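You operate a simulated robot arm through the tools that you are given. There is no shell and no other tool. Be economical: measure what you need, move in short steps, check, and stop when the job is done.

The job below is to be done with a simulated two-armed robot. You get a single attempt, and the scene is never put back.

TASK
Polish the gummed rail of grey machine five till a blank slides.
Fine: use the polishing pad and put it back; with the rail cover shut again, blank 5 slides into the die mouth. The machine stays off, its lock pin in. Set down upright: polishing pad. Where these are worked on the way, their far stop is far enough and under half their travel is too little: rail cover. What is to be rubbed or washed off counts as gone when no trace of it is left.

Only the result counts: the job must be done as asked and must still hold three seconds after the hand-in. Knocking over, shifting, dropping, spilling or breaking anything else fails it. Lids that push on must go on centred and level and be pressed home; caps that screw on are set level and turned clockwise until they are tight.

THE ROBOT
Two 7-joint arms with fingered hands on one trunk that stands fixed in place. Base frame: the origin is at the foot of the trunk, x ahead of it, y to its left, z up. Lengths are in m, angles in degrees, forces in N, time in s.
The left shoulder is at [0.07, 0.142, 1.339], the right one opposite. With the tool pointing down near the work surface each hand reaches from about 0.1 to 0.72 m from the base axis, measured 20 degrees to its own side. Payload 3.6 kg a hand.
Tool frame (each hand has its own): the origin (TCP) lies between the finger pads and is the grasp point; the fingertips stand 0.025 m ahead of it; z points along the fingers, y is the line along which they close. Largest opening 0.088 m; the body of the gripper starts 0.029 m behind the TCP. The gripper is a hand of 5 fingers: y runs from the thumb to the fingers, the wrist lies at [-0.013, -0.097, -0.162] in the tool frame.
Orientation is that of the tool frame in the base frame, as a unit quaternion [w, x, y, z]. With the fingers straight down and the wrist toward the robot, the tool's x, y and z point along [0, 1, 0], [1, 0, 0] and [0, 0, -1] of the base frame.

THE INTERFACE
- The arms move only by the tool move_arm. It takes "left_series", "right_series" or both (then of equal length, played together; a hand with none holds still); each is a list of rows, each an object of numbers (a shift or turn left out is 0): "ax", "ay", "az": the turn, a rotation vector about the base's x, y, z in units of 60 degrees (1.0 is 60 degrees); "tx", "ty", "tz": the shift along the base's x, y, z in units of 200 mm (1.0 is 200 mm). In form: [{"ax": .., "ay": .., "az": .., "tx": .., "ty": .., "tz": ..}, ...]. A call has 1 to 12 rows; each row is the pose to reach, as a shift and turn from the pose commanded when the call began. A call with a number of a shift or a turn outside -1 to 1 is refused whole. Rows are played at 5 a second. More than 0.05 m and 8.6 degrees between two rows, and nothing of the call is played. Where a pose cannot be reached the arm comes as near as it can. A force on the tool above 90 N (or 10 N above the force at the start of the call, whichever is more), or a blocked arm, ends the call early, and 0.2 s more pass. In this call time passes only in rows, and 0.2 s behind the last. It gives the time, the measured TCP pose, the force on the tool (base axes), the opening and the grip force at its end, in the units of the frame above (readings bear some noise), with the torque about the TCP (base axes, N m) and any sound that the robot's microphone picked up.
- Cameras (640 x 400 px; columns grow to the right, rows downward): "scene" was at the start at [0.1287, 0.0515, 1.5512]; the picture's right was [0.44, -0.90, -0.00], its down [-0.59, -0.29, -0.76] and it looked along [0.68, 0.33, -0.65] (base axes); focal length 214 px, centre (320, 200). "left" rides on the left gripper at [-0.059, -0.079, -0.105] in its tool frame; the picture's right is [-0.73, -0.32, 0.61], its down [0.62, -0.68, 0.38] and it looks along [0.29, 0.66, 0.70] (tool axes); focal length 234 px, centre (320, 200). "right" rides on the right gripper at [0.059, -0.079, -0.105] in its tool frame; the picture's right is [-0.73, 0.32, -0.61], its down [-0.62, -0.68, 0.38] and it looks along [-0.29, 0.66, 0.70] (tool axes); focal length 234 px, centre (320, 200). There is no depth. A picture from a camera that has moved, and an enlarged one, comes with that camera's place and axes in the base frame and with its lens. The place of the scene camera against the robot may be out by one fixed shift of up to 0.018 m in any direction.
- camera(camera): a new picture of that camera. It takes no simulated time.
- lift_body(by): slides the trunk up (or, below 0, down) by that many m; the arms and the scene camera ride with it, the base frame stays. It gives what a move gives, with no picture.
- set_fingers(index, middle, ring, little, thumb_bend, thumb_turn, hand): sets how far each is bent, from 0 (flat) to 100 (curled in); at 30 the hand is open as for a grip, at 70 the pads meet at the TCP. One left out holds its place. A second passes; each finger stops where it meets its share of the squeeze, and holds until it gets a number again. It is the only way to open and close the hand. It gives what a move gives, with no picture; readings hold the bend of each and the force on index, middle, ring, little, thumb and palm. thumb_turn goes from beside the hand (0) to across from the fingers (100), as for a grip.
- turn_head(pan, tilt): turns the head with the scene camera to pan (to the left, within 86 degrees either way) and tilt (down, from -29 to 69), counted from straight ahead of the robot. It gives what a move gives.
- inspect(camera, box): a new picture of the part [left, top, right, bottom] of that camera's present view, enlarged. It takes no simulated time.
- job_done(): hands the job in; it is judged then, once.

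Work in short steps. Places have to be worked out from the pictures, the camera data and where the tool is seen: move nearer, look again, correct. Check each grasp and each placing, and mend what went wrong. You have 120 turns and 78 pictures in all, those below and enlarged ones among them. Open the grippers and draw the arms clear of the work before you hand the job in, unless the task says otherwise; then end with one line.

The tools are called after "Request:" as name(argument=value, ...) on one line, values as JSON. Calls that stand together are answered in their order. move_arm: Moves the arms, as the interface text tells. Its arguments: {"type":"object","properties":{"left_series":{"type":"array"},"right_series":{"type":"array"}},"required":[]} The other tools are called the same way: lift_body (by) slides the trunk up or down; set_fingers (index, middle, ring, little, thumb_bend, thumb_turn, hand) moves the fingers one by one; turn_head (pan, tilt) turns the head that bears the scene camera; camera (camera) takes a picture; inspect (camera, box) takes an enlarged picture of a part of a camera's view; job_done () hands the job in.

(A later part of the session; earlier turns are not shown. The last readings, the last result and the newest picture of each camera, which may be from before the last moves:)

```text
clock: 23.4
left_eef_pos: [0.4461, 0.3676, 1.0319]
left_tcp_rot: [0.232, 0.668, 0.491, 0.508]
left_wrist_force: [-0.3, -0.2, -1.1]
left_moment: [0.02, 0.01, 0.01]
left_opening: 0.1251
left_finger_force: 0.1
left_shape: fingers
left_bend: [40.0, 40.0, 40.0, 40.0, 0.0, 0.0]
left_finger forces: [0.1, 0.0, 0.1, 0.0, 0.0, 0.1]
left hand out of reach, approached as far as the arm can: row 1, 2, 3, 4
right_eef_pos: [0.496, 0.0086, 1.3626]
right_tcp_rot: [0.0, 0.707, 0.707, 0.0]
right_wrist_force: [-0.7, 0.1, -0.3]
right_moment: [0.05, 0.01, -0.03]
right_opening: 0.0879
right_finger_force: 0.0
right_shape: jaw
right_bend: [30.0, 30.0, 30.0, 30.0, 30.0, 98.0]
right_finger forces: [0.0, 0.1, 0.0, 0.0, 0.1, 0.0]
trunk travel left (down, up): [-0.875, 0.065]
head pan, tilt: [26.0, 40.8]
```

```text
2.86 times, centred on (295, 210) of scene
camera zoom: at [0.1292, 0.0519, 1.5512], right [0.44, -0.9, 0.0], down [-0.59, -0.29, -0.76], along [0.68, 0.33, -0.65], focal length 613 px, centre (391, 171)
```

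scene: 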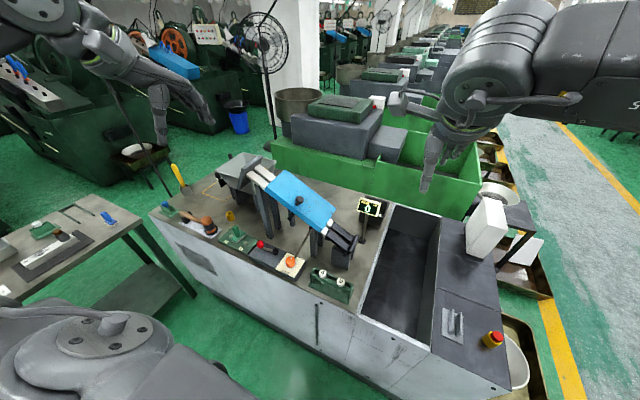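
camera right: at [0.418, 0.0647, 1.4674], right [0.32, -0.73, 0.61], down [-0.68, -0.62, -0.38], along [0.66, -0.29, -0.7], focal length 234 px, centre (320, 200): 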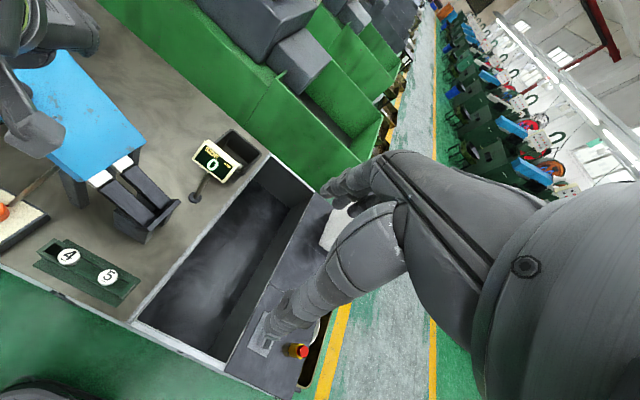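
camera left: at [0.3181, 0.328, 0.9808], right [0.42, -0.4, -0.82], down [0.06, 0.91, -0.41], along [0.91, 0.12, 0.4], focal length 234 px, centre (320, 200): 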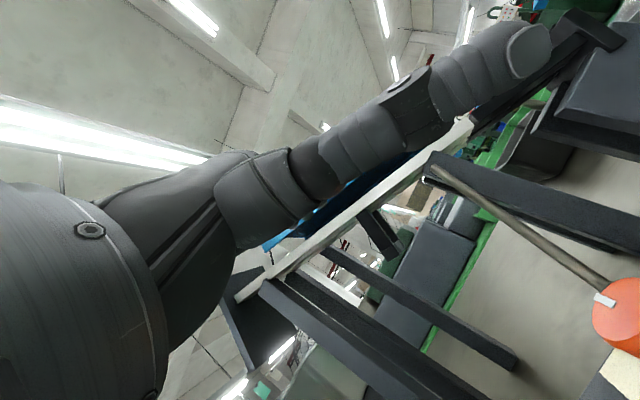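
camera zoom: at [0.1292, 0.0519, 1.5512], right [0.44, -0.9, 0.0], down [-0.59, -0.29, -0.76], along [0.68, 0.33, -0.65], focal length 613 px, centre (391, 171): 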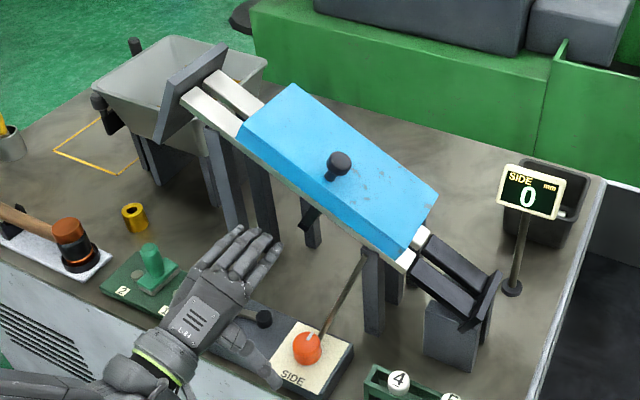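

Fingertips project at about (0.488, 0.359, 1.049), below and short of the near skirt (x≈0.54, z≈1.075). I advance toward the rail's side, then check force.

Request:
move_arm(left_series=[{"tx": 0.1}, {"tx": 0.18, "tz": 0.01}, {"tx": 0.24, "tz": 0.02}, {"tx": 0.28, "tz": 0.03}])

Request:
inspect(camera="scene", box=[240, 150, 370, 240])

```text
clock: 24.4
left_eef_pos: [0.503, 0.3677, 1.0378]
left_tcp_rot: [0.231, 0.668, 0.492, 0.509]
left_wrist_force: [-0.5, -0.6, -0.5]
left_moment: [0.01, -0.02, -0.01]
left_opening: 0.1255
left_finger_force: 0.0
left_shape: fingers
left_bend: [40.0, 40.0, 40.0, 40.0, 0.0, 0.0]
left_finger forces: [0.0, 0.0, 0.0, 0.0, 0.0, 0.0]
right_eef_pos: [0.4949, 0.0069, 1.3628]
right_tcp_rot: [0.0, 0.707, 0.707, 0.001]
right_wrist_force: [-0.8, 0.6, -0.4]
right_moment: [-0.02, 0.0, 0.01]
right_opening: 0.0876
right_finger_force: 0.1
right_shape: jaw
right_bend: [30.0, 30.0, 30.0, 30.0, 30.0, 98.0]
right_finger forces: [0.1, 0.1, 0.0, 0.0, 0.0, 0.0]
trunk travel left (down, up): [-0.875, 0.065]
head pan, tilt: [26.0, 40.8]
```

```text
4.44 times, centred on (305, 195) of scene
camera zoom: at [0.1289, 0.0516, 1.5512], right [0.44, -0.9, 0.0], down [-0.59, -0.29, -0.76], along [0.68, 0.33, -0.65], focal length 953 px, centre (387, 222)
```

zoom: 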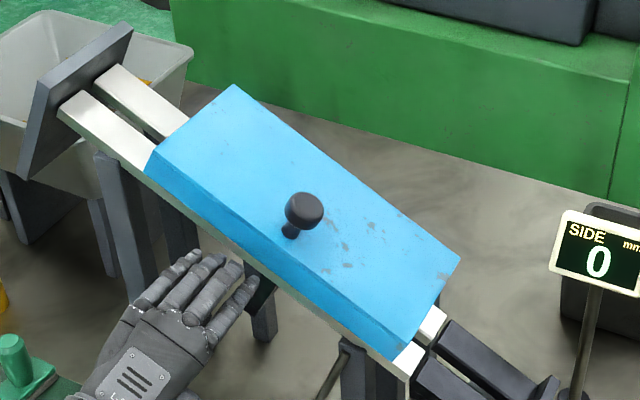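

No contact yet. I continue up and slightly forward.

Request:
move_arm(left_series=[{"tx": 0.03, "tz": 0.04}, {"tx": 0.05, "tz": 0.08}, {"tx": 0.05, "tz": 0.12}, {"tx": 0.05, "tz": 0.16}])

Request:
inspect(camera="scene", box=[240, 150, 370, 240])

```text
clock: 25.4
left_eef_pos: [0.5125, 0.368, 1.0711]
left_tcp_rot: [0.231, 0.668, 0.491, 0.509]
left_wrist_force: [-2.3, -0.3, -0.2]
left_moment: [-0.01, 0.01, -0.02]
left_opening: 0.1252
left_finger_force: 0.7
left_shape: fingers
left_bend: [40.0, 42.0, 40.0, 40.0, 0.0, 0.0]
left_finger forces: [0.0, 2.1, 0.1, 0.0, 0.0, 0.0]
right_eef_pos: [0.4947, 0.0064, 1.3627]
right_tcp_rot: [-0.001, 0.707, 0.708, 0.0]
right_wrist_force: [0.5, 0.0, -0.6]
right_moment: [0.0, -0.01, 0.02]
right_opening: 0.0877
right_finger_force: 0.1
right_shape: jaw
right_bend: [30.0, 30.0, 30.0, 30.0, 30.0, 98.0]
right_finger forces: [0.1, 0.0, 0.0, 0.0, 0.1, 0.0]
trunk travel left (down, up): [-0.875, 0.065]
head pan, tilt: [26.0, 40.8]
```

```text
4.44 times, centred on (305, 195) of scene
camera zoom: at [0.1279, 0.0516, 1.5513], right [0.44, -0.9, 0.0], down [-0.59, -0.29, -0.76], along [0.68, 0.33, -0.65], focal length 953 px, centre (387, 222)
```

zoom: 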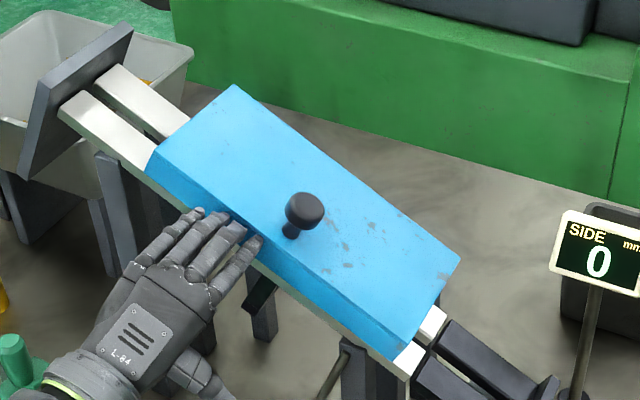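

The tips slid up onto the skirt's face. I go back below the edge, press forward against the rail side, then rise.

Request:
move_arm(left_series=[{"tx": -0.05}, {"tx": -0.05, "tz": -0.15}, {"tx": 0.0, "tz": -0.17}, {"tx": 0.05, "tz": -0.17}, {"tx": 0.09, "tz": -0.17}])

Request:
inspect(camera="scene", box=[260, 170, 340, 230])

```text
clock: 26.6
left_eef_pos: [0.5216, 0.3666, 1.0408]
left_tcp_rot: [0.234, 0.666, 0.49, 0.511]
left_wrist_force: [-41.4, -2.2, -2.3]
left_moment: [0.09, -1.29, -0.32]
left_opening: 0.1244
left_finger_force: 21.1
left_shape: fingers
left_bend: [42.0, 44.0, 44.0, 40.0, 0.0, 0.0]
left_finger forces: [1.9, 35.2, 5.1, 0.1, 0.0, 0.0]
right_eef_pos: [0.4819, 0.0054, 1.3681]
right_tcp_rot: [0.003, 0.707, 0.707, 0.003]
right_wrist_force: [-0.4, 0.2, 0.1]
right_moment: [0.02, 0.01, 0.03]
right_opening: 0.0877
right_finger_force: 0.0
right_shape: jaw
right_bend: [30.0, 30.0, 30.0, 30.0, 30.0, 98.0]
right_finger forces: [0.0, 0.0, 0.0, 0.1, 0.0, 0.1]
trunk travel left (down, up): [-0.875, 0.065]
head pan, tilt: [26.0, 40.8]
```

```text
6.67 times, centred on (300, 200) of scene
camera zoom: at [0.114, 0.0512, 1.5524], right [0.44, -0.9, 0.0], down [-0.58, -0.29, -0.76], along [0.69, 0.33, -0.65], focal length 1430 px, centre (453, 200)
```

zoom: 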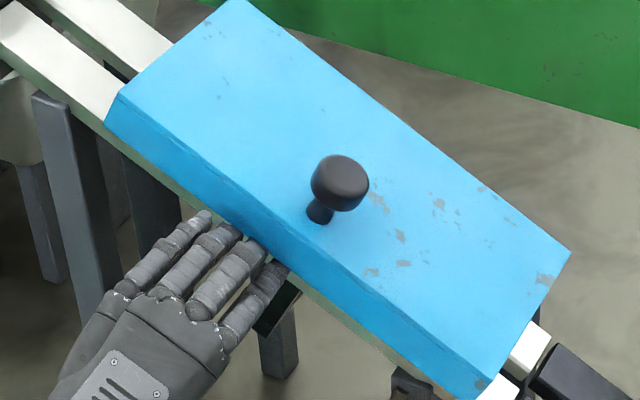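

Contact with the rail side (41 N, too hard). I ease back until light contact, then rise along the rail face.

Request:
move_arm(left_series=[{"tx": -0.045}, {"tx": -0.045, "tz": 0.03}, {"tx": -0.04, "tz": 0.06}, {"tx": -0.04, "tz": 0.1}])

Request:
inspect(camera="scene", box=[250, 160, 350, 230])

```text
clock: 27.6
left_eef_pos: [0.5225, 0.3666, 1.0586]
left_tcp_rot: [0.231, 0.667, 0.491, 0.51]
left_wrist_force: [-7.6, -2.3, -1.9]
left_moment: [0.12, -0.25, -0.14]
left_opening: 0.1252
left_finger_force: 3.5
left_shape: fingers
left_bend: [40.0, 42.0, 40.0, 40.0, 0.0, 0.0]
left_finger forces: [0.0, 7.6, 0.0, 0.0, 0.0, 0.1]
right_eef_pos: [0.4922, 0.007, 1.3642]
right_tcp_rot: [0.0, 0.707, 0.707, 0.001]
right_wrist_force: [0.6, 0.3, -0.4]
right_moment: [0.03, 0.01, 0.01]
right_opening: 0.0875
right_finger_force: 0.1
right_shape: jaw
right_bend: [30.0, 30.0, 30.0, 30.0, 30.0, 98.0]
right_finger forces: [0.0, 0.0, 0.0, 0.1, 0.1, 0.1]
trunk travel left (down, up): [-0.875, 0.065]
head pan, tilt: [26.0, 40.8]
```

```text
5.71 times, centred on (300, 195) of scene
camera zoom: at [0.1261, 0.0512, 1.5515], right [0.44, -0.9, 0.0], down [-0.59, -0.29, -0.76], along [0.68, 0.33, -0.65], focal length 1226 px, centre (434, 229)
```

zoom: 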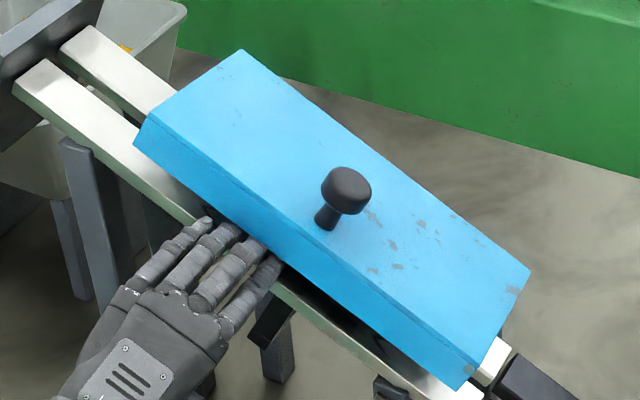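

The near edge is rising with a clear gap now. I keep lifting along the arc.

Request:
move_arm(left_series=[{"tx": 0.01, "tz": 0.07}, {"tx": 0.03, "tz": 0.14}, {"tx": 0.06, "tz": 0.21}, {"tx": 0.1, "tz": 0.28}])

Request:
inspect(camera="scene", box=[230, 140, 370, 240])

```text
clock: 28.6
left_eef_pos: [0.5433, 0.3682, 1.1138]
left_tcp_rot: [0.231, 0.668, 0.492, 0.509]
left_wrist_force: [-2.0, 0.4, -1.8]
left_moment: [0.0, -0.03, -0.04]
left_opening: 0.1251
left_finger_force: 1.4
left_shape: fingers
left_bend: [40.0, 42.0, 40.0, 40.0, 0.0, 0.0]
left_finger forces: [0.0, 2.1, 0.0, 0.1, 0.0, 0.1]
right_eef_pos: [0.4948, 0.0082, 1.3626]
right_tcp_rot: [0.0, 0.708, 0.707, 0.001]
right_wrist_force: [0.6, -0.1, -0.8]
right_moment: [0.0, 0.05, 0.01]
right_opening: 0.0876
right_finger_force: 0.0
right_shape: jaw
right_bend: [30.0, 30.0, 30.0, 30.0, 30.0, 98.0]
right_finger forces: [0.0, 0.0, 0.0, 0.0, 0.0, 0.0]
trunk travel left (down, up): [-0.875, 0.065]
head pan, tilt: [26.0, 40.8]
```

```text
4.00 times, centred on (300, 190) of scene
camera zoom: at [0.1286, 0.0516, 1.5512], right [0.44, -0.9, 0.0], down [-0.59, -0.29, -0.76], along [0.68, 0.33, -0.65], focal length 858 px, centre (400, 240)
```

zoom: 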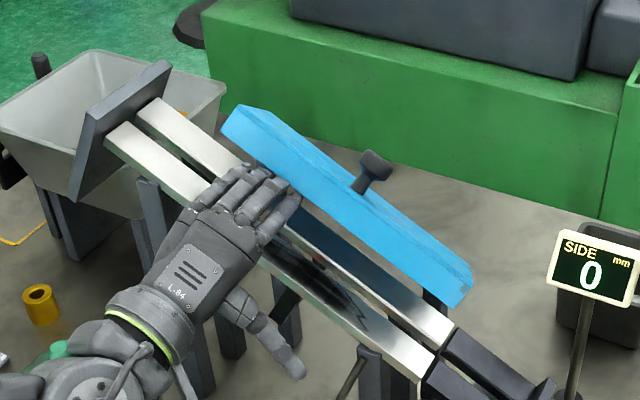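

The cover is well open and dark gum shows on the near rail. I push it on to its far stop.

Request:
move_arm(left_series=[{"tx": 0.07, "tz": 0.07}, {"tx": 0.14, "tz": 0.14}, {"tx": 0.22, "tz": 0.18}, {"tx": 0.3, "tz": 0.2}, {"tx": 0.38, "tz": 0.2}])

Request:
inspect(camera="scene", box=[230, 140, 370, 240])

```text
clock: 29.8
left_eef_pos: [0.62, 0.3676, 1.1544]
left_tcp_rot: [0.231, 0.668, 0.491, 0.509]
left_wrist_force: [-0.2, 0.2, -1.2]
left_moment: [0.03, -0.02, 0.01]
left_opening: 0.125
left_finger_force: 0.8
left_shape: fingers
left_bend: [40.0, 41.0, 40.0, 40.0, 0.0, 0.0]
left_finger forces: [0.0, 0.9, 0.0, 0.1, 0.0, 0.1]
right_eef_pos: [0.4963, 0.0062, 1.3628]
right_tcp_rot: [-0.001, 0.707, 0.707, 0.0]
right_wrist_force: [-0.6, 0.1, 1.0]
right_moment: [-0.01, 0.01, 0.01]
right_opening: 0.0877
right_finger_force: 0.0
right_shape: jaw
right_bend: [30.0, 30.0, 30.0, 30.0, 30.0, 98.0]
right_finger forces: [0.1, 0.0, 0.0, 0.0, 0.1, 0.0]
trunk travel left (down, up): [-0.875, 0.065]
head pan, tilt: [26.0, 40.8]
```

```text
4.00 times, centred on (300, 190) of scene
camera zoom: at [0.1293, 0.0515, 1.5512], right [0.44, -0.9, 0.0], down [-0.59, -0.29, -0.76], along [0.68, 0.33, -0.65], focal length 858 px, centre (400, 240)
```

zoom: 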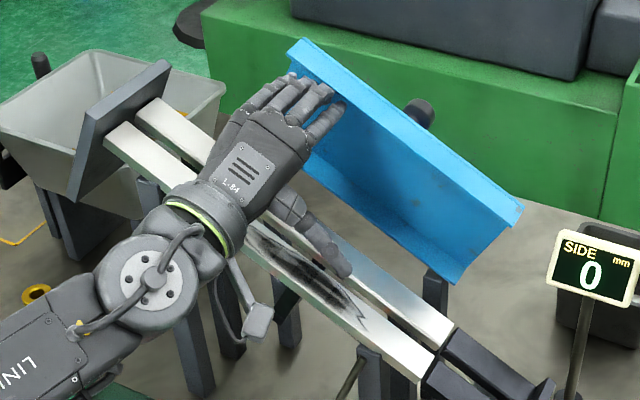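

About upright now; I push a bit further until the stop gives resistance.

Request:
move_arm(left_series=[{"tx": 0.08, "tz": 0.02}, {"tx": 0.16, "tz": 0.02}, {"tx": 0.24}, {"tx": 0.32, "tz": -0.02}])

Request:
inspect(camera="scene", box=[230, 140, 370, 240])

```text
clock: 30.8
left_eef_pos: [0.6673, 0.3666, 1.1587]
left_tcp_rot: [0.234, 0.664, 0.489, 0.514]
left_wrist_force: [-58.6, -3.1, 0.9]
left_moment: [0.12, -1.8, -0.31]
left_opening: 0.1227
left_finger_force: 30.3
left_shape: fingers
left_bend: [46.0, 41.0, 48.0, 40.0, 0.0, 0.0]
left_finger forces: [5.4, 43.5, 11.9, 0.0, 0.1, 0.1]
right_eef_pos: [0.4767, 0.0067, 1.3709]
right_tcp_rot: [0.004, 0.707, 0.707, 0.006]
right_wrist_force: [-0.1, -0.7, -0.3]
right_moment: [0.0, 0.02, 0.0]
right_opening: 0.0873
right_finger_force: 0.0
right_shape: jaw
right_bend: [30.0, 30.0, 30.0, 30.0, 30.0, 98.0]
right_finger forces: [0.0, 0.0, 0.1, 0.0, 0.0, 0.1]
trunk travel left (down, up): [-0.875, 0.065]
head pan, tilt: [26.0, 40.8]
```

```text
4.00 times, centred on (300, 190) of scene
camera zoom: at [0.106, 0.0502, 1.553], right [0.44, -0.9, 0.01], down [-0.57, -0.29, -0.77], along [0.69, 0.33, -0.64], focal length 858 px, centre (400, 240)
```

zoom: 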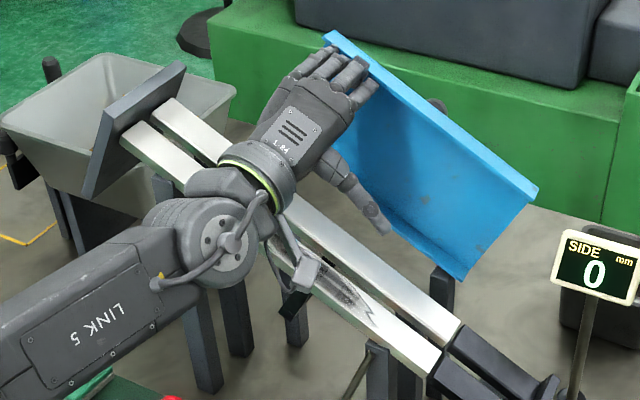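

The stop is reached (58 N). I withdraw the hand back and up, then un-pitch it.

Request:
move_arm(left_series=[{"tx": -0.2, "tz": 0.05}, {"tx": -0.4, "tz": 0.15}, {"tx": -0.6, "tz": 0.3}, {"tx": -0.8, "tz": 0.45}, {"tx": -1.0, "tz": 0.55}])

Request:
move_arm(left_series=[{"ay": 0.12, "az": 0.0615, "ty": 0.05}, {"ay": 0.24, "az": 0.123, "ty": 0.1}, {"ay": 0.36, "az": 0.1845, "ty": 0.2}, {"ay": 0.48, "az": 0.246, "ty": 0.3}, {"ay": 0.6, "az": 0.3075, "ty": 0.4}, {"ay": 0.72, "az": 0.369, "ty": 0.5}, {"ay": 0.84, "az": 0.4305, "ty": 0.6}, {"ay": 0.965, "az": 0.492, "ty": 0.7}])

Request:
move_arm(left_series=[{"ax": -0.12, "ty": 0.1}, {"ax": -0.24, "ty": 0.2}, {"ax": -0.36, "ty": 0.3}, {"ax": -0.45, "ty": 0.35}])

Request:
inspect(camera="scene", box=[200, 140, 400, 270])

Request:
camera(camera="left")

```text
clock: 32.0
left_eef_pos: [0.4776, 0.3655, 1.2618]
left_tcp_rot: [0.231, 0.666, 0.491, 0.511]
left_wrist_force: [0.0, 0.1, 0.0]
left_moment: [0.01, 0.01, 0.01]
left_opening: 0.1251
left_finger_force: 0.1
left_shape: fingers
left_bend: [40.0, 40.0, 40.0, 40.0, 0.0, 0.0]
left_finger forces: [0.0, 0.1, 0.0, 0.0, 0.0, 0.1]
right_eef_pos: [0.4905, 0.007, 1.3646]
right_tcp_rot: [0.001, 0.706, 0.708, 0.001]
right_wrist_force: [0.0, -0.3, 0.2]
right_moment: [0.0, -0.04, 0.02]
right_opening: 0.0879
right_finger_force: 0.1
right_shape: jaw
right_bend: [30.0, 30.0, 30.0, 30.0, 30.0, 98.0]
right_finger forces: [0.0, 0.0, 0.0, 0.0, 0.0, 0.0]
trunk travel left (down, up): [-0.875, 0.065]
head pan, tilt: [26.0, 40.8]
```

```text
clock: 33.8
left_eef_pos: [0.4835, 0.5076, 1.2595]
left_tcp_rot: [-0.166, 0.687, 0.688, 0.165]
left_wrist_force: [0.4, 0.2, 0.3]
left_moment: [-0.01, -0.05, -0.03]
left_opening: 0.1254
left_finger_force: 0.1
left_shape: fingers
left_bend: [40.0, 40.0, 40.0, 40.0, 0.0, 0.0]
left_finger forces: [0.0, 0.0, 0.1, 0.0, 0.0, 0.0]
right_eef_pos: [0.4962, 0.007, 1.3631]
right_tcp_rot: [0.001, 0.707, 0.707, 0.001]
right_wrist_force: [-0.1, -0.3, -0.2]
right_moment: [0.0, 0.02, -0.02]
right_opening: 0.0877
right_finger_force: 0.1
right_shape: jaw
right_bend: [30.0, 30.0, 30.0, 30.0, 30.0, 98.0]
right_finger forces: [0.0, 0.0, 0.0, 0.1, 0.0, 0.0]
trunk travel left (down, up): [-0.875, 0.065]
head pan, tilt: [26.0, 40.8]
```

```text
clock: 34.8
left_eef_pos: [0.484, 0.5778, 1.2584]
left_tcp_rot: [0.001, 0.707, 0.708, 0.001]
left_wrist_force: [0.1, -0.4, 0.8]
left_moment: [0.0, 0.0, 0.01]
left_opening: 0.1254
left_finger_force: 0.0
left_shape: fingers
left_bend: [40.0, 40.0, 40.0, 40.0, 0.0, 0.0]
left_finger forces: [0.0, 0.1, 0.0, 0.0, 0.0, 0.0]
right_eef_pos: [0.4948, 0.0081, 1.3614]
right_tcp_rot: [0.0, 0.708, 0.707, -0.001]
right_wrist_force: [0.4, -0.4, 1.5]
right_moment: [-0.03, 0.01, -0.01]
right_opening: 0.0882
right_finger_force: 0.0
right_shape: jaw
right_bend: [30.0, 30.0, 30.0, 30.0, 30.0, 98.0]
right_finger forces: [0.1, 0.1, 0.0, 0.0, 0.0, 0.0]
trunk travel left (down, up): [-0.875, 0.065]
head pan, tilt: [26.0, 40.8]
```

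```text
3.08 times, centred on (300, 205) of scene
camera zoom: at [0.1287, 0.0521, 1.5512], right [0.44, -0.9, 0.0], down [-0.59, -0.29, -0.76], along [0.68, 0.33, -0.65], focal length 660 px, centre (382, 185)
```

zoom: 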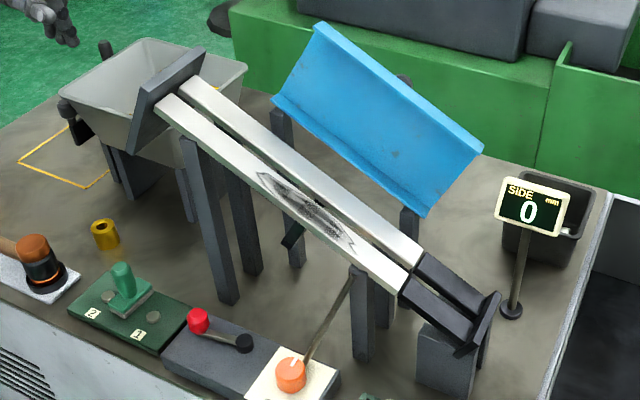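

```text
41 pictures are left
camera left: at [0.404, 0.5204, 1.3633], right [-0.32, -0.73, -0.61], down [-0.68, 0.62, -0.38], along [0.66, 0.29, -0.69], focal length 234 px, centre (320, 200)
```

left: 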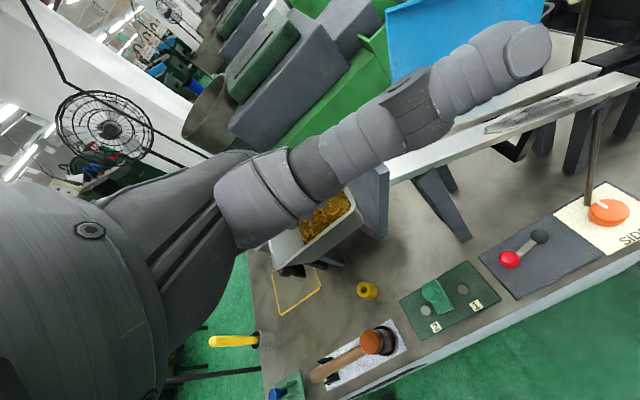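

The cover stays open; gum lies on the near rail's top. The pad's handle top triangulates to about (0.488, 0.585, 0.932). I ready the hand and go above it.

Request:
set_fingers(hand="left", index=30, middle=30, ring=30, little=30, thumb_bend=30, thumb_turn=98)

Request:
move_arm(left_series=[{"tx": -0.05, "tz": -0.2}, {"tx": -0.05, "tz": -0.4}, {"tx": -0.05, "tz": -0.6}, {"tx": -0.02, "tz": -0.8}, {"tx": 0.02, "ty": 0.035, "tz": -0.98}])

Request:
camera(camera="left")

Request:
inspect(camera="scene", box=[200, 200, 280, 250])

```text
clock: 35.8
left_eef_pos: [0.4836, 0.5758, 1.2598]
left_tcp_rot: [0.0, 0.706, 0.708, 0.002]
left_wrist_force: [-0.4, -0.1, -0.4]
left_moment: [-0.02, -0.01, -0.03]
left_opening: 0.0852
left_finger_force: 0.0
left_shape: fingers
left_bend: [30.0, 30.0, 30.0, 30.0, 30.0, 95.0]
left_finger forces: [0.0, 0.1, 0.0, 0.1, 0.1, 0.1]
right_eef_pos: [0.4951, 0.0065, 1.3631]
right_tcp_rot: [0.0, 0.708, 0.707, 0.001]
right_wrist_force: [-0.5, -0.2, 0.3]
right_moment: [0.01, -0.01, 0.01]
right_opening: 0.0879
right_finger_force: 0.1
right_shape: jaw
right_bend: [30.0, 30.0, 30.0, 30.0, 30.0, 98.0]
right_finger forces: [0.0, 0.1, 0.1, 0.1, 0.0, 0.0]
trunk travel left (down, up): [-0.875, 0.065]
head pan, tilt: [26.0, 40.8]
```

```text
clock: 37.0
left_eef_pos: [0.4868, 0.5842, 1.0622]
left_tcp_rot: [0.0, 0.706, 0.708, 0.001]
left_wrist_force: [0.2, -0.5, -0.7]
left_moment: [0.0, -0.02, 0.01]
left_opening: 0.0851
left_finger_force: 0.1
left_shape: fingers
left_bend: [30.0, 30.0, 30.0, 30.0, 30.0, 96.0]
left_finger forces: [0.0, 0.0, 0.0, 0.0, 0.1, 0.0]
right_eef_pos: [0.4976, 0.0081, 1.3619]
right_tcp_rot: [-0.001, 0.707, 0.707, 0.0]
right_wrist_force: [0.2, 0.2, 0.9]
right_moment: [0.0, 0.0, 0.01]
right_opening: 0.0877
right_finger_force: 0.1
right_shape: jaw
right_bend: [30.0, 30.0, 30.0, 30.0, 30.0, 98.0]
right_finger forces: [0.0, 0.0, 0.1, 0.0, 0.0, 0.0]
trunk travel left (down, up): [-0.875, 0.065]
head pan, tilt: [26.0, 40.8]
```

```text
40 pictures are left
camera left: at [0.4081, 0.5275, 1.1666], right [-0.32, -0.73, -0.61], down [-0.68, 0.62, -0.38], along [0.66, 0.29, -0.7], focal length 234 px, centre (320, 200)
```

left: 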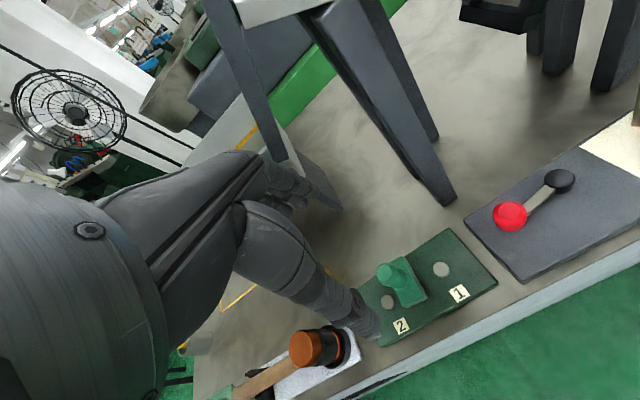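

```text
8.00 times, centred on (240, 225) of scene
camera zoom: at [0.13, 0.0527, 1.5511], right [0.44, -0.9, 0.0], down [-0.59, -0.29, -0.76], along [0.68, 0.33, -0.65], focal length 1716 px, centre (960, 0)
```

zoom: 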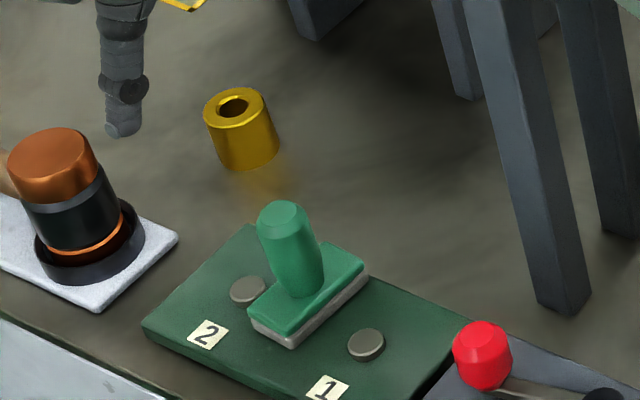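

Pad handle: top about (0.501, 0.601, 0.91), base block's long side along x. I move over it and descend to just above.

Request:
move_arm(left_series=[{"tx": 0.03, "ty": 0.04, "tz": -0.15}, {"tx": 0.065, "ty": 0.08, "tz": -0.35}, {"tx": 0.065, "ty": 0.08, "tz": -0.56}])

Request:
inspect(camera="left", box=[220, 120, 460, 270])

Request:
inspect(camera="scene", box=[190, 180, 290, 250])

```text
clock: 37.8
left_eef_pos: [0.5012, 0.5999, 0.9491]
left_tcp_rot: [0.0, 0.706, 0.708, 0.002]
left_wrist_force: [0.3, 0.0, 0.0]
left_moment: [0.01, 0.0, 0.0]
left_opening: 0.0851
left_finger_force: 0.1
left_shape: fingers
left_bend: [30.0, 30.0, 30.0, 30.0, 30.0, 96.0]
left_finger forces: [0.1, 0.1, 0.0, 0.0, 0.0, 0.0]
right_eef_pos: [0.4953, 0.0075, 1.3629]
right_tcp_rot: [0.0, 0.707, 0.707, -0.001]
right_wrist_force: [-0.3, 0.5, -1.2]
right_moment: [-0.02, 0.03, -0.02]
right_opening: 0.0877
right_finger_force: 0.1
right_shape: jaw
right_bend: [30.0, 30.0, 30.0, 30.0, 30.0, 98.0]
right_finger forces: [0.1, 0.0, 0.0, 0.0, 0.0, 0.0]
trunk travel left (down, up): [-0.875, 0.065]
head pan, tilt: [26.0, 40.8]
```

```text
2.67 times, centred on (340, 195) of left
camera zoom: at [0.4216, 0.5423, 1.0542], right [-0.32, -0.73, -0.61], down [-0.68, 0.62, -0.38], along [0.66, 0.29, -0.69], focal length 624 px, centre (267, 213)
```

zoom: 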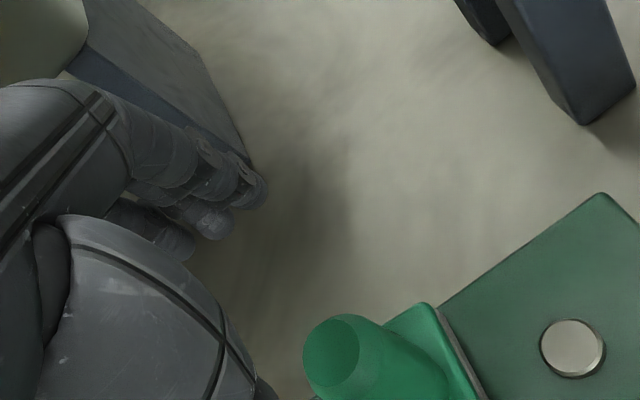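

```text
5.71 times, centred on (240, 215) of scene
camera zoom: at [0.1294, 0.0515, 1.5512], right [0.44, -0.9, 0.0], down [-0.59, -0.29, -0.76], along [0.68, 0.33, -0.65], focal length 1226 px, centre (777, 114)
```

zoom: 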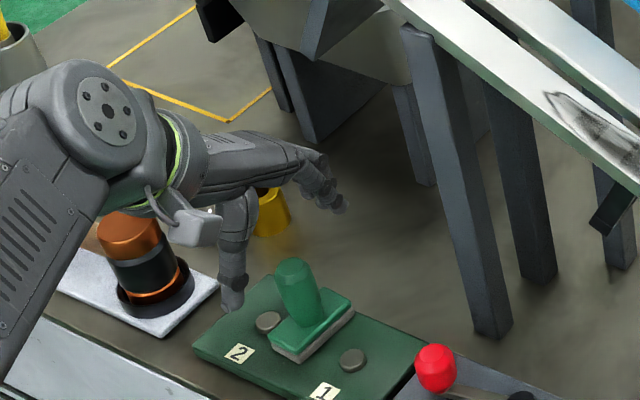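

The handle top matches a point directly beneath the TCP at z≈0.91. I descend 5 cm and grip the handle.

Request:
move_arm(left_series=[{"tz": -0.13}, {"tz": -0.255}])

Request:
inspect(camera="left", box=[220, 140, 460, 290])

Request:
set_fingers(hand="left", index=75, middle=75, ring=75, little=75, thumb_bend=75)

Request:
inspect(camera="left", box=[220, 140, 460, 290])

```text
clock: 38.4
left_eef_pos: [0.5013, 0.6012, 0.8979]
left_tcp_rot: [0.0, 0.706, 0.708, 0.0]
left_wrist_force: [-0.6, 1.0, -0.4]
left_moment: [0.01, -0.01, 0.04]
left_opening: 0.085
left_finger_force: 0.0
left_shape: fingers
left_bend: [30.0, 30.0, 30.0, 30.0, 30.0, 96.0]
left_finger forces: [0.0, 0.0, 0.0, 0.0, 0.0, 0.0]
right_eef_pos: [0.4966, 0.0068, 1.3631]
right_tcp_rot: [-0.001, 0.707, 0.707, -0.001]
right_wrist_force: [0.1, 0.6, -0.4]
right_moment: [0.0, 0.03, 0.03]
right_opening: 0.0877
right_finger_force: 0.0
right_shape: jaw
right_bend: [30.0, 30.0, 30.0, 30.0, 30.0, 98.0]
right_finger forces: [0.0, 0.0, 0.1, 0.0, 0.1, 0.0]
trunk travel left (down, up): [-0.875, 0.065]
head pan, tilt: [26.0, 40.8]
```

```text
2.67 times, centred on (340, 215) of left
camera zoom: at [0.4223, 0.5425, 1.003], right [-0.32, -0.73, -0.61], down [-0.68, 0.62, -0.38], along [0.66, 0.29, -0.7], focal length 624 px, centre (267, 160)
```

zoom: 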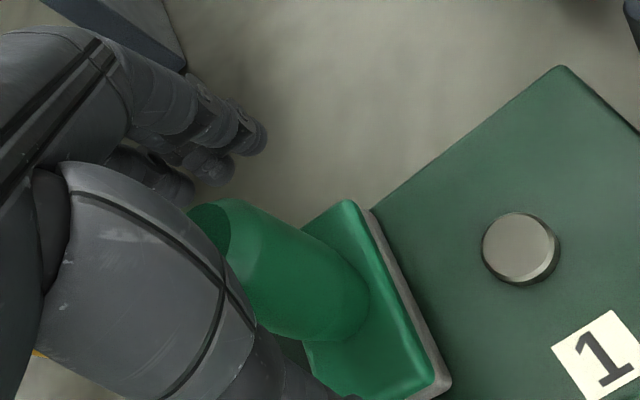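

```text
clock: 39.4
left_eef_pos: [0.5003, 0.5999, 0.8985]
left_tcp_rot: [0.0, 0.707, 0.707, 0.002]
left_wrist_force: [-0.3, 0.1, 0.5]
left_moment: [-0.02, 0.06, 0.02]
left_opening: 0.0161
left_finger_force: 14.7
left_shape: fingers
left_bend: [73.0, 73.0, 75.0, 75.0, 61.0, 99.0]
left_finger forces: [9.3, 6.4, 0.0, 0.0, 13.9, 0.0]
right_eef_pos: [0.4947, 0.0078, 1.3632]
right_tcp_rot: [0.0, 0.707, 0.707, -0.001]
right_wrist_force: [-0.5, 0.1, 0.2]
right_moment: [0.0, 0.0, 0.01]
right_opening: 0.0878
right_finger_force: 0.0
right_shape: jaw
right_bend: [30.0, 30.0, 30.0, 30.0, 30.0, 98.0]
right_finger forces: [0.0, 0.0, 0.0, 0.1, 0.1, 0.0]
trunk travel left (down, up): [-0.875, 0.065]
head pan, tilt: [26.0, 40.8]
```

```text
2.67 times, centred on (340, 215) of left
camera zoom: at [0.4214, 0.5426, 1.0036], right [-0.32, -0.73, -0.61], down [-0.68, 0.62, -0.38], along [0.66, 0.29, -0.69], focal length 624 px, centre (267, 160)
```

zoom: 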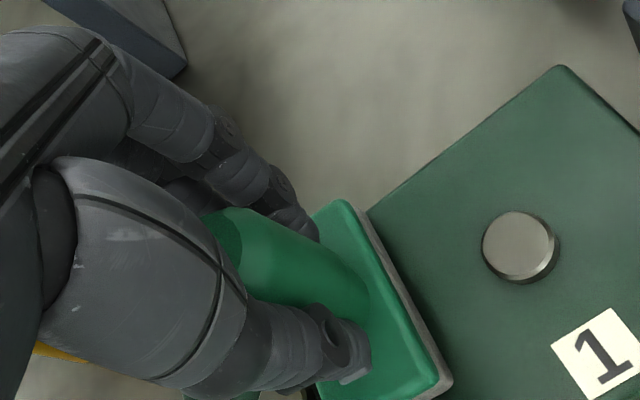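

Good three-point grip with the handle upright. I lift the pad and check it.

Request:
move_arm(left_series=[{"tz": 0.1}, {"tz": 0.25}, {"tz": 0.5}])

Request:
inspect(camera="scene", box=[190, 150, 340, 250])

```text
clock: 40.2
left_eef_pos: [0.4986, 0.6005, 0.9994]
left_tcp_rot: [0.0, 0.707, 0.707, 0.001]
left_wrist_force: [0.1, -0.2, -0.3]
left_moment: [-0.02, 0.04, -0.03]
left_opening: 0.0159
left_finger_force: 15.0
left_shape: fingers
left_bend: [73.0, 73.0, 75.0, 75.0, 61.0, 98.0]
left_finger forces: [9.5, 6.5, 0.0, 0.0, 14.2, 0.1]
right_eef_pos: [0.4957, 0.0074, 1.3649]
right_tcp_rot: [-0.001, 0.707, 0.708, 0.0]
right_wrist_force: [1.2, 0.9, 0.4]
right_moment: [-0.03, 0.02, 0.02]
right_opening: 0.0877
right_finger_force: 0.0
right_shape: jaw
right_bend: [30.0, 30.0, 30.0, 30.0, 30.0, 98.0]
right_finger forces: [0.0, 0.0, 0.0, 0.1, 0.1, 0.1]
trunk travel left (down, up): [-0.875, 0.065]
head pan, tilt: [26.0, 40.8]
```

```text
4.00 times, centred on (265, 200) of scene
camera zoom: at [0.128, 0.0514, 1.5512], right [0.44, -0.9, 0.0], down [-0.59, -0.29, -0.76], along [0.68, 0.33, -0.65], focal length 858 px, centre (540, 200)
```

zoom: 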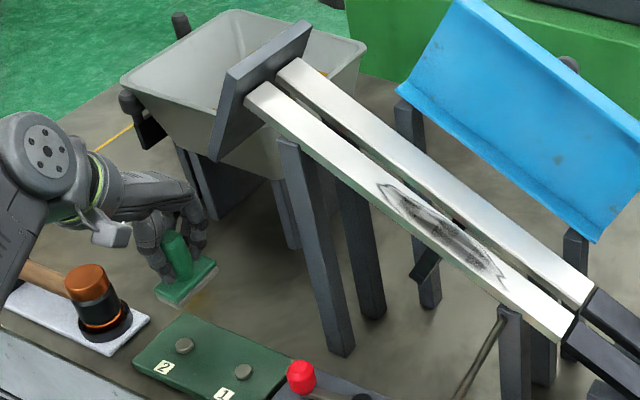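

The pad hangs upright. Gum spans about y 0.29–0.41 on the near rail (x≈0.572, z≈1.055 at y=0.35, slope 28°). I carry the pad up and over, tilting to match the slope.

Request:
move_arm(left_series=[{"tz": 0.24}, {"tx": -0.08, "tz": 0.47}, {"tx": -0.16, "tz": 0.7}, {"tx": -0.2, "tz": 0.92}, {"tx": -0.2, "ty": -0.15, "tz": 1.0, "ax": 0.05}, {"tx": -0.2, "ty": -0.39, "tz": 1.0, "ax": 0.1}, {"tx": -0.2, "ty": -0.63, "tz": 1.0, "ax": 0.2}, {"tx": -0.2, "ty": -0.85, "tz": 1.0, "ax": 0.3}, {"tx": -0.2, "ty": -1.0, "tz": 1.0, "ax": 0.4}])

Request:
move_arm(left_series=[{"tx": 0.15, "ty": -0.1, "ax": 0.04}, {"tx": 0.3, "ty": -0.2, "tz": -0.05, "ax": 0.06}, {"tx": 0.43, "ty": -0.32, "tz": -0.12, "ax": 0.06}, {"tx": 0.55, "ty": -0.45, "tz": -0.2, "ax": 0.06}])

Request:
inspect(camera="scene", box=[220, 140, 380, 240])

Request:
camera(camera="left")

```text
clock: 42.2
left_eef_pos: [0.4626, 0.4022, 1.2]
left_tcp_rot: [-0.142, 0.693, 0.692, 0.145]
left_wrist_force: [0.8, 0.2, -1.2]
left_moment: [0.07, -0.03, 0.01]
left_opening: 0.0153
left_finger_force: 14.3
left_shape: fingers
left_bend: [73.0, 73.0, 75.0, 75.0, 61.0, 98.0]
left_finger forces: [8.9, 6.5, 0.0, 0.0, 13.8, 0.1]
left hand out of reach, approached as far as the arm can: row 9
right_eef_pos: [0.4959, 0.0044, 1.3638]
right_tcp_rot: [-0.001, 0.707, 0.707, 0.0]
right_wrist_force: [-0.3, 0.4, -0.4]
right_moment: [0.0, -0.01, 0.01]
right_opening: 0.0877
right_finger_force: 0.0
right_shape: jaw
right_bend: [30.0, 30.0, 30.0, 30.0, 30.0, 98.0]
right_finger forces: [0.0, 0.0, 0.1, 0.0, 0.0, 0.0]
trunk travel left (down, up): [-0.875, 0.065]
head pan, tilt: [26.0, 40.8]
```

```text
clock: 43.2
left_eef_pos: [0.5735, 0.3124, 1.1601]
left_tcp_rot: [-0.169, 0.685, 0.688, 0.17]
left_wrist_force: [0.2, -0.2, -0.1]
left_moment: [-0.01, 0.03, -0.02]
left_opening: 0.0155
left_finger_force: 14.8
left_shape: fingers
left_bend: [73.0, 73.0, 75.0, 75.0, 61.0, 98.0]
left_finger forces: [8.9, 6.4, 0.0, 0.0, 13.7, 0.1]
left hand out of reach, approached as far as the arm can: row 1
right_eef_pos: [0.497, 0.0062, 1.3635]
right_tcp_rot: [0.0, 0.707, 0.707, 0.0]
right_wrist_force: [-1.0, -0.1, 0.2]
right_moment: [0.01, 0.04, 0.0]
right_opening: 0.0878
right_finger_force: 0.0
right_shape: jaw
right_bend: [30.0, 30.0, 30.0, 30.0, 30.0, 98.0]
right_finger forces: [0.0, 0.0, 0.1, 0.1, 0.0, 0.1]
trunk travel left (down, up): [-0.875, 0.065]
head pan, tilt: [26.0, 40.8]
```

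```text
4.00 times, centred on (300, 190) of scene
camera zoom: at [0.1301, 0.0513, 1.5511], right [0.44, -0.9, 0.0], down [-0.59, -0.29, -0.76], along [0.68, 0.33, -0.65], focal length 858 px, centre (400, 240)
```

zoom: 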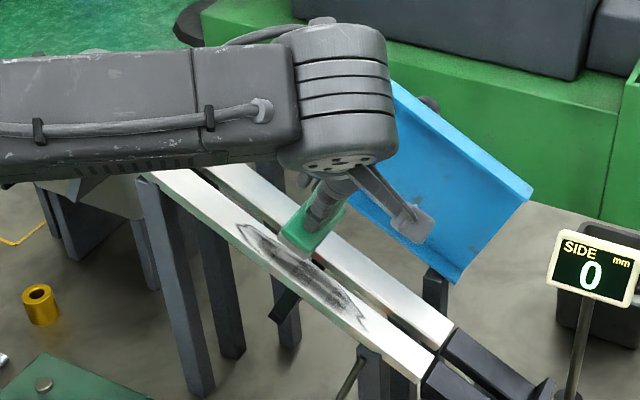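

```text
32 pictures are left
camera left: at [0.4936, 0.2128, 1.2254], right [-0.32, -0.36, -0.88], down [-0.68, 0.73, -0.05], along [0.66, 0.58, -0.48], focal length 234 px, centre (320, 200)
```

left: 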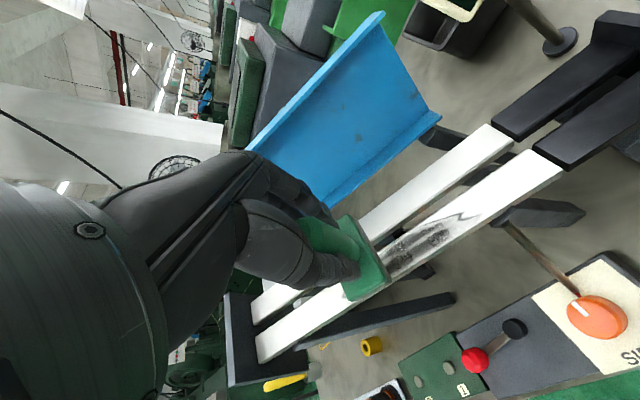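

The pad sits parallel over the near rail, roughly 6 cm away. I descend 5 cm along the normal, then feel for contact.

Request:
move_arm(left_series=[{"ty": 0.04, "tz": -0.075}, {"ty": 0.08, "tz": -0.15}, {"ty": 0.1, "tz": -0.188}, {"ty": 0.115, "tz": -0.217}])

Request:
move_arm(left_series=[{"ty": 0.012, "tz": -0.022}, {"ty": 0.019, "tz": -0.036}])

Request:
inspect(camera="left", box=[220, 120, 540, 320])

```text
clock: 44.2
left_eef_pos: [0.5713, 0.3371, 1.1172]
left_tcp_rot: [-0.167, 0.686, 0.687, 0.17]
left_wrist_force: [0.5, -0.8, -0.8]
left_moment: [0.01, -0.01, 0.02]
left_opening: 0.0152
left_finger_force: 14.6
left_shape: fingers
left_bend: [73.0, 73.0, 75.0, 75.0, 61.0, 98.0]
left_finger forces: [8.9, 6.5, 0.0, 0.0, 13.6, 0.1]
right_eef_pos: [0.4955, 0.0078, 1.363]
right_tcp_rot: [0.0, 0.707, 0.707, 0.001]
right_wrist_force: [-0.4, -0.2, 0.6]
right_moment: [-0.02, 0.02, 0.03]
right_opening: 0.0876
right_finger_force: 0.1
right_shape: jaw
right_bend: [30.0, 30.0, 30.0, 30.0, 30.0, 98.0]
right_finger forces: [0.1, 0.1, 0.0, 0.1, 0.1, 0.0]
trunk travel left (down, up): [-0.875, 0.065]
head pan, tilt: [26.0, 40.8]
```

```text
clock: 44.8
left_eef_pos: [0.5724, 0.3401, 1.1086]
left_tcp_rot: [-0.168, 0.685, 0.688, 0.169]
left_wrist_force: [0.5, 0.3, -1.1]
left_moment: [0.0, -0.01, 0.01]
left_opening: 0.0153
left_finger_force: 14.1
left_shape: fingers
left_bend: [73.0, 73.0, 75.0, 75.0, 61.0, 98.0]
left_finger forces: [8.9, 6.5, 0.0, 0.0, 13.5, 0.1]
right_eef_pos: [0.4957, 0.0073, 1.3623]
right_tcp_rot: [0.0, 0.707, 0.707, 0.001]
right_wrist_force: [0.2, 0.0, 0.3]
right_moment: [-0.01, 0.04, -0.03]
right_opening: 0.0874
right_finger_force: 0.1
right_shape: jaw
right_bend: [30.0, 30.0, 30.0, 30.0, 30.0, 98.0]
right_finger forces: [0.0, 0.0, 0.1, 0.0, 0.0, 0.0]
trunk travel left (down, up): [-0.875, 0.065]
head pan, tilt: [26.0, 40.8]
```

```text
2.00 times, centred on (380, 220) of left
camera zoom: at [0.4923, 0.2407, 1.1752], right [-0.32, -0.36, -0.88], down [-0.68, 0.73, -0.05], along [0.66, 0.58, -0.48], focal length 468 px, centre (200, 160)
```

zoom: 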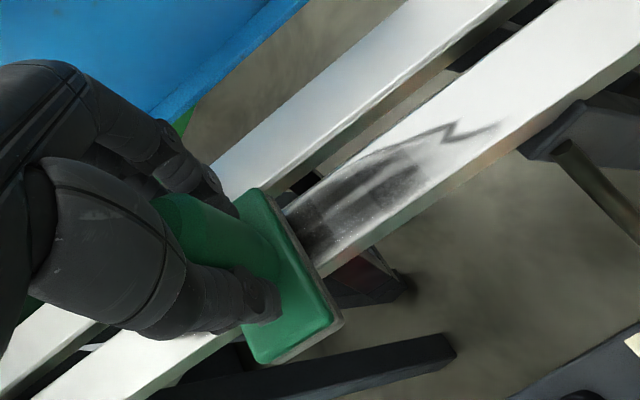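

Still slightly above. I keep feeling down in small steps.

Request:
move_arm(left_series=[{"ty": 0.009, "tz": -0.018}, {"ty": 0.019, "tz": -0.035}])

Request:
move_arm(left_series=[{"ty": 0.009, "tz": -0.018}])

```text
clock: 45.4
left_eef_pos: [0.5713, 0.341, 1.1048]
left_tcp_rot: [-0.168, 0.686, 0.686, 0.172]
left_wrist_force: [0.4, -4.8, 11.1]
left_moment: [-0.02, 0.06, 0.04]
left_opening: 0.0143
left_finger_force: 15.7
left_shape: fingers
left_bend: [73.0, 74.0, 75.0, 75.0, 61.0, 98.0]
left_finger forces: [9.4, 7.7, 0.1, 0.0, 14.0, 0.0]
right_eef_pos: [0.4932, 0.0055, 1.3645]
right_tcp_rot: [0.0, 0.707, 0.707, 0.002]
right_wrist_force: [0.7, -0.4, -0.4]
right_moment: [0.0, -0.01, -0.02]
right_opening: 0.0878
right_finger_force: 0.0
right_shape: jaw
right_bend: [30.0, 30.0, 30.0, 30.0, 30.0, 98.0]
right_finger forces: [0.0, 0.1, 0.1, 0.1, 0.1, 0.1]
trunk travel left (down, up): [-0.875, 0.065]
head pan, tilt: [26.0, 40.8]
```

```text
clock: 45.8
left_eef_pos: [0.5697, 0.3423, 1.103]
left_tcp_rot: [-0.167, 0.686, 0.687, 0.171]
left_wrist_force: [3.5, -5.7, 18.2]
left_moment: [0.0, -0.05, -0.04]
left_opening: 0.0139
left_finger_force: 18.2
left_shape: fingers
left_bend: [74.0, 74.0, 75.0, 75.0, 61.0, 98.0]
left_finger forces: [10.7, 10.5, 0.1, 0.0, 14.4, 0.0]
right_eef_pos: [0.4928, 0.0033, 1.3643]
right_tcp_rot: [0.0, 0.708, 0.706, 0.001]
right_wrist_force: [-0.2, 0.1, 0.3]
right_moment: [0.01, 0.01, 0.03]
right_opening: 0.0879
right_finger_force: 0.2
right_shape: jaw
right_bend: [30.0, 30.0, 30.0, 30.0, 30.0, 98.0]
right_finger forces: [0.1, 0.1, 0.0, 0.0, 0.0, 0.0]
trunk travel left (down, up): [-0.875, 0.065]
head pan, tilt: [26.0, 40.8]
```

Contact with about 19 N of normal force. I start rubbing along the slope: down 9 cm and up 4.5 cm from here.

Request:
move_arm(left_series=[{"ty": -0.11, "tz": -0.058}, {"ty": -0.22, "tz": -0.116}, {"ty": -0.33, "tz": -0.174}, {"ty": -0.4, "tz": -0.211}, {"ty": -0.29, "tz": -0.153}, {"ty": -0.18, "tz": -0.095}, {"ty": -0.07, "tz": -0.037}, {"ty": 0.05, "tz": 0.026}, {"ty": 0.14, "tz": 0.074}, {"ty": 0.2, "tz": 0.106}])

Request:
inspect(camera="left", box=[280, 60, 600, 260])

```text
clock: 48.0
left_eef_pos: [0.5694, 0.3832, 1.1215]
left_tcp_rot: [-0.169, 0.686, 0.687, 0.171]
left_wrist_force: [-0.3, -7.6, 8.9]
left_moment: [-0.09, 0.09, 0.06]
left_opening: 0.0136
left_finger_force: 16.1
left_shape: fingers
left_bend: [74.0, 74.0, 75.0, 75.0, 62.0, 97.0]
left_finger forces: [9.4, 5.2, 0.1, 0.0, 16.7, 0.0]
right_eef_pos: [0.4937, 0.0033, 1.3636]
right_tcp_rot: [0.0, 0.707, 0.707, 0.002]
right_wrist_force: [-0.5, 0.3, -0.3]
right_moment: [0.0, 0.0, 0.01]
right_opening: 0.0877
right_finger_force: 0.1
right_shape: jaw
right_bend: [30.0, 30.0, 30.0, 30.0, 30.0, 98.0]
right_finger forces: [0.0, 0.0, 0.0, 0.1, 0.0, 0.1]
trunk travel left (down, up): [-0.875, 0.065]
head pan, tilt: [26.0, 40.8]
```

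```text
2.00 times, centred on (440, 160) of left
camera zoom: at [0.4905, 0.2834, 1.1871], right [-0.32, -0.36, -0.88], down [-0.68, 0.73, -0.05], along [0.66, 0.58, -0.48], focal length 468 px, centre (80, 280)
```

zoom: 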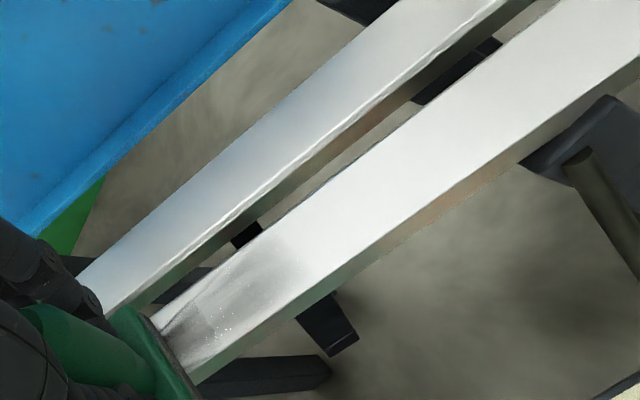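

The lower part is clean; a faint grey patch remains at the upper portion. I rub there more, pressing slightly harder.

Request:
move_arm(left_series=[{"ty": -0.08, "tz": -0.062}, {"ty": -0.19, "tz": -0.12}, {"ty": -0.3, "tz": -0.178}, {"ty": -0.19, "tz": -0.12}, {"ty": -0.08, "tz": -0.062}, {"ty": 0.02, "tz": -0.008}, {"ty": 0.1, "tz": 0.034}, {"ty": 0.0, "tz": -0.02}, {"ty": -0.11, "tz": -0.078}, {"ty": -0.22, "tz": -0.136}, {"ty": -0.11, "tz": -0.078}, {"ty": 0.02, "tz": -0.008}])

Request:
move_arm(left_series=[{"ty": 0.1, "tz": 0.053}, {"ty": 0.0, "tz": 0.0}, {"ty": -0.11, "tz": -0.058}, {"ty": -0.22, "tz": -0.116}, {"ty": -0.11, "tz": -0.058}, {"ty": 0.0}, {"ty": -0.1, "tz": -0.053}, {"ty": -0.21, "tz": -0.111}, {"ty": -0.32, "tz": -0.169}, {"ty": -0.43, "tz": -0.227}, {"ty": -0.54, "tz": -0.285}, {"ty": -0.6, "tz": -0.317}])

Request:
move_arm(left_series=[{"ty": -0.05, "tz": 0.09}, {"ty": -0.12, "tz": 0.22}, {"ty": -0.24, "tz": 0.44}])

Request:
inspect(camera="scene", box=[240, 160, 350, 230])

```text
clock: 50.6
left_eef_pos: [0.5695, 0.3867, 1.1219]
left_tcp_rot: [-0.168, 0.686, 0.686, 0.172]
left_wrist_force: [-0.4, -11.9, 14.2]
left_moment: [-0.09, 0.08, 0.07]
left_opening: 0.0135
left_finger_force: 21.0
left_shape: fingers
left_bend: [74.0, 74.0, 75.0, 75.0, 64.0, 97.0]
left_finger forces: [13.2, 5.5, 0.0, 0.1, 22.6, 0.0]
right_eef_pos: [0.4924, 0.0028, 1.3638]
right_tcp_rot: [0.0, 0.707, 0.708, 0.002]
right_wrist_force: [0.5, -0.9, -0.4]
right_moment: [-0.03, -0.02, 0.0]
right_opening: 0.0872
right_finger_force: 0.0
right_shape: jaw
right_bend: [30.0, 30.0, 30.0, 30.0, 30.0, 98.0]
right_finger forces: [0.1, 0.0, 0.1, 0.0, 0.0, 0.0]
trunk travel left (down, up): [-0.875, 0.065]
head pan, tilt: [26.0, 40.8]
```

```text
clock: 53.2
left_eef_pos: [0.5688, 0.2654, 1.0578]
left_tcp_rot: [-0.167, 0.686, 0.687, 0.172]
left_wrist_force: [-1.3, -7.5, 20.4]
left_moment: [-0.02, 0.14, 0.07]
left_opening: 0.0138
left_finger_force: 24.3
left_shape: fingers
left_bend: [74.0, 74.0, 75.0, 75.0, 64.0, 99.0]
left_finger forces: [13.7, 7.6, 0.0, 0.1, 26.5, 0.1]
right_eef_pos: [0.4911, 0.0037, 1.3646]
right_tcp_rot: [0.0, 0.708, 0.707, 0.003]
right_wrist_force: [0.4, -0.3, 0.1]
right_moment: [0.01, -0.04, 0.01]
right_opening: 0.0876
right_finger_force: 0.1
right_shape: jaw
right_bend: [30.0, 30.0, 30.0, 30.0, 30.0, 98.0]
right_finger forces: [0.1, 0.0, 0.1, 0.1, 0.0, 0.0]
trunk travel left (down, up): [-0.875, 0.065]
head pan, tilt: [26.0, 40.8]
```

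```text
refused: row 3 steps farther than a row can; nothing moved
```

```text
5.71 times, centred on (295, 195) of scene
camera zoom: at [0.1241, 0.0473, 1.5517], right [0.44, -0.9, 0.0], down [-0.58, -0.28, -0.76], along [0.68, 0.33, -0.65], focal length 1226 px, centre (463, 229)
```

zoom: 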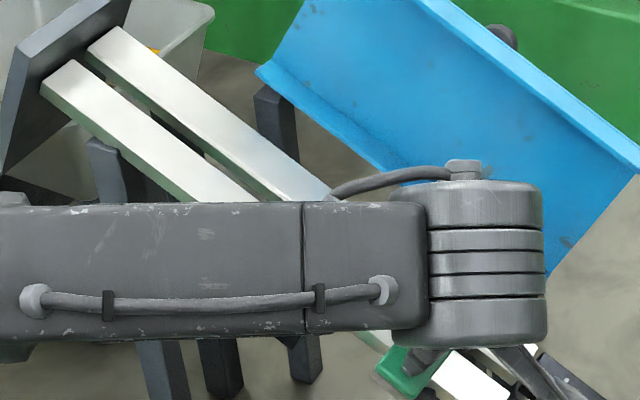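

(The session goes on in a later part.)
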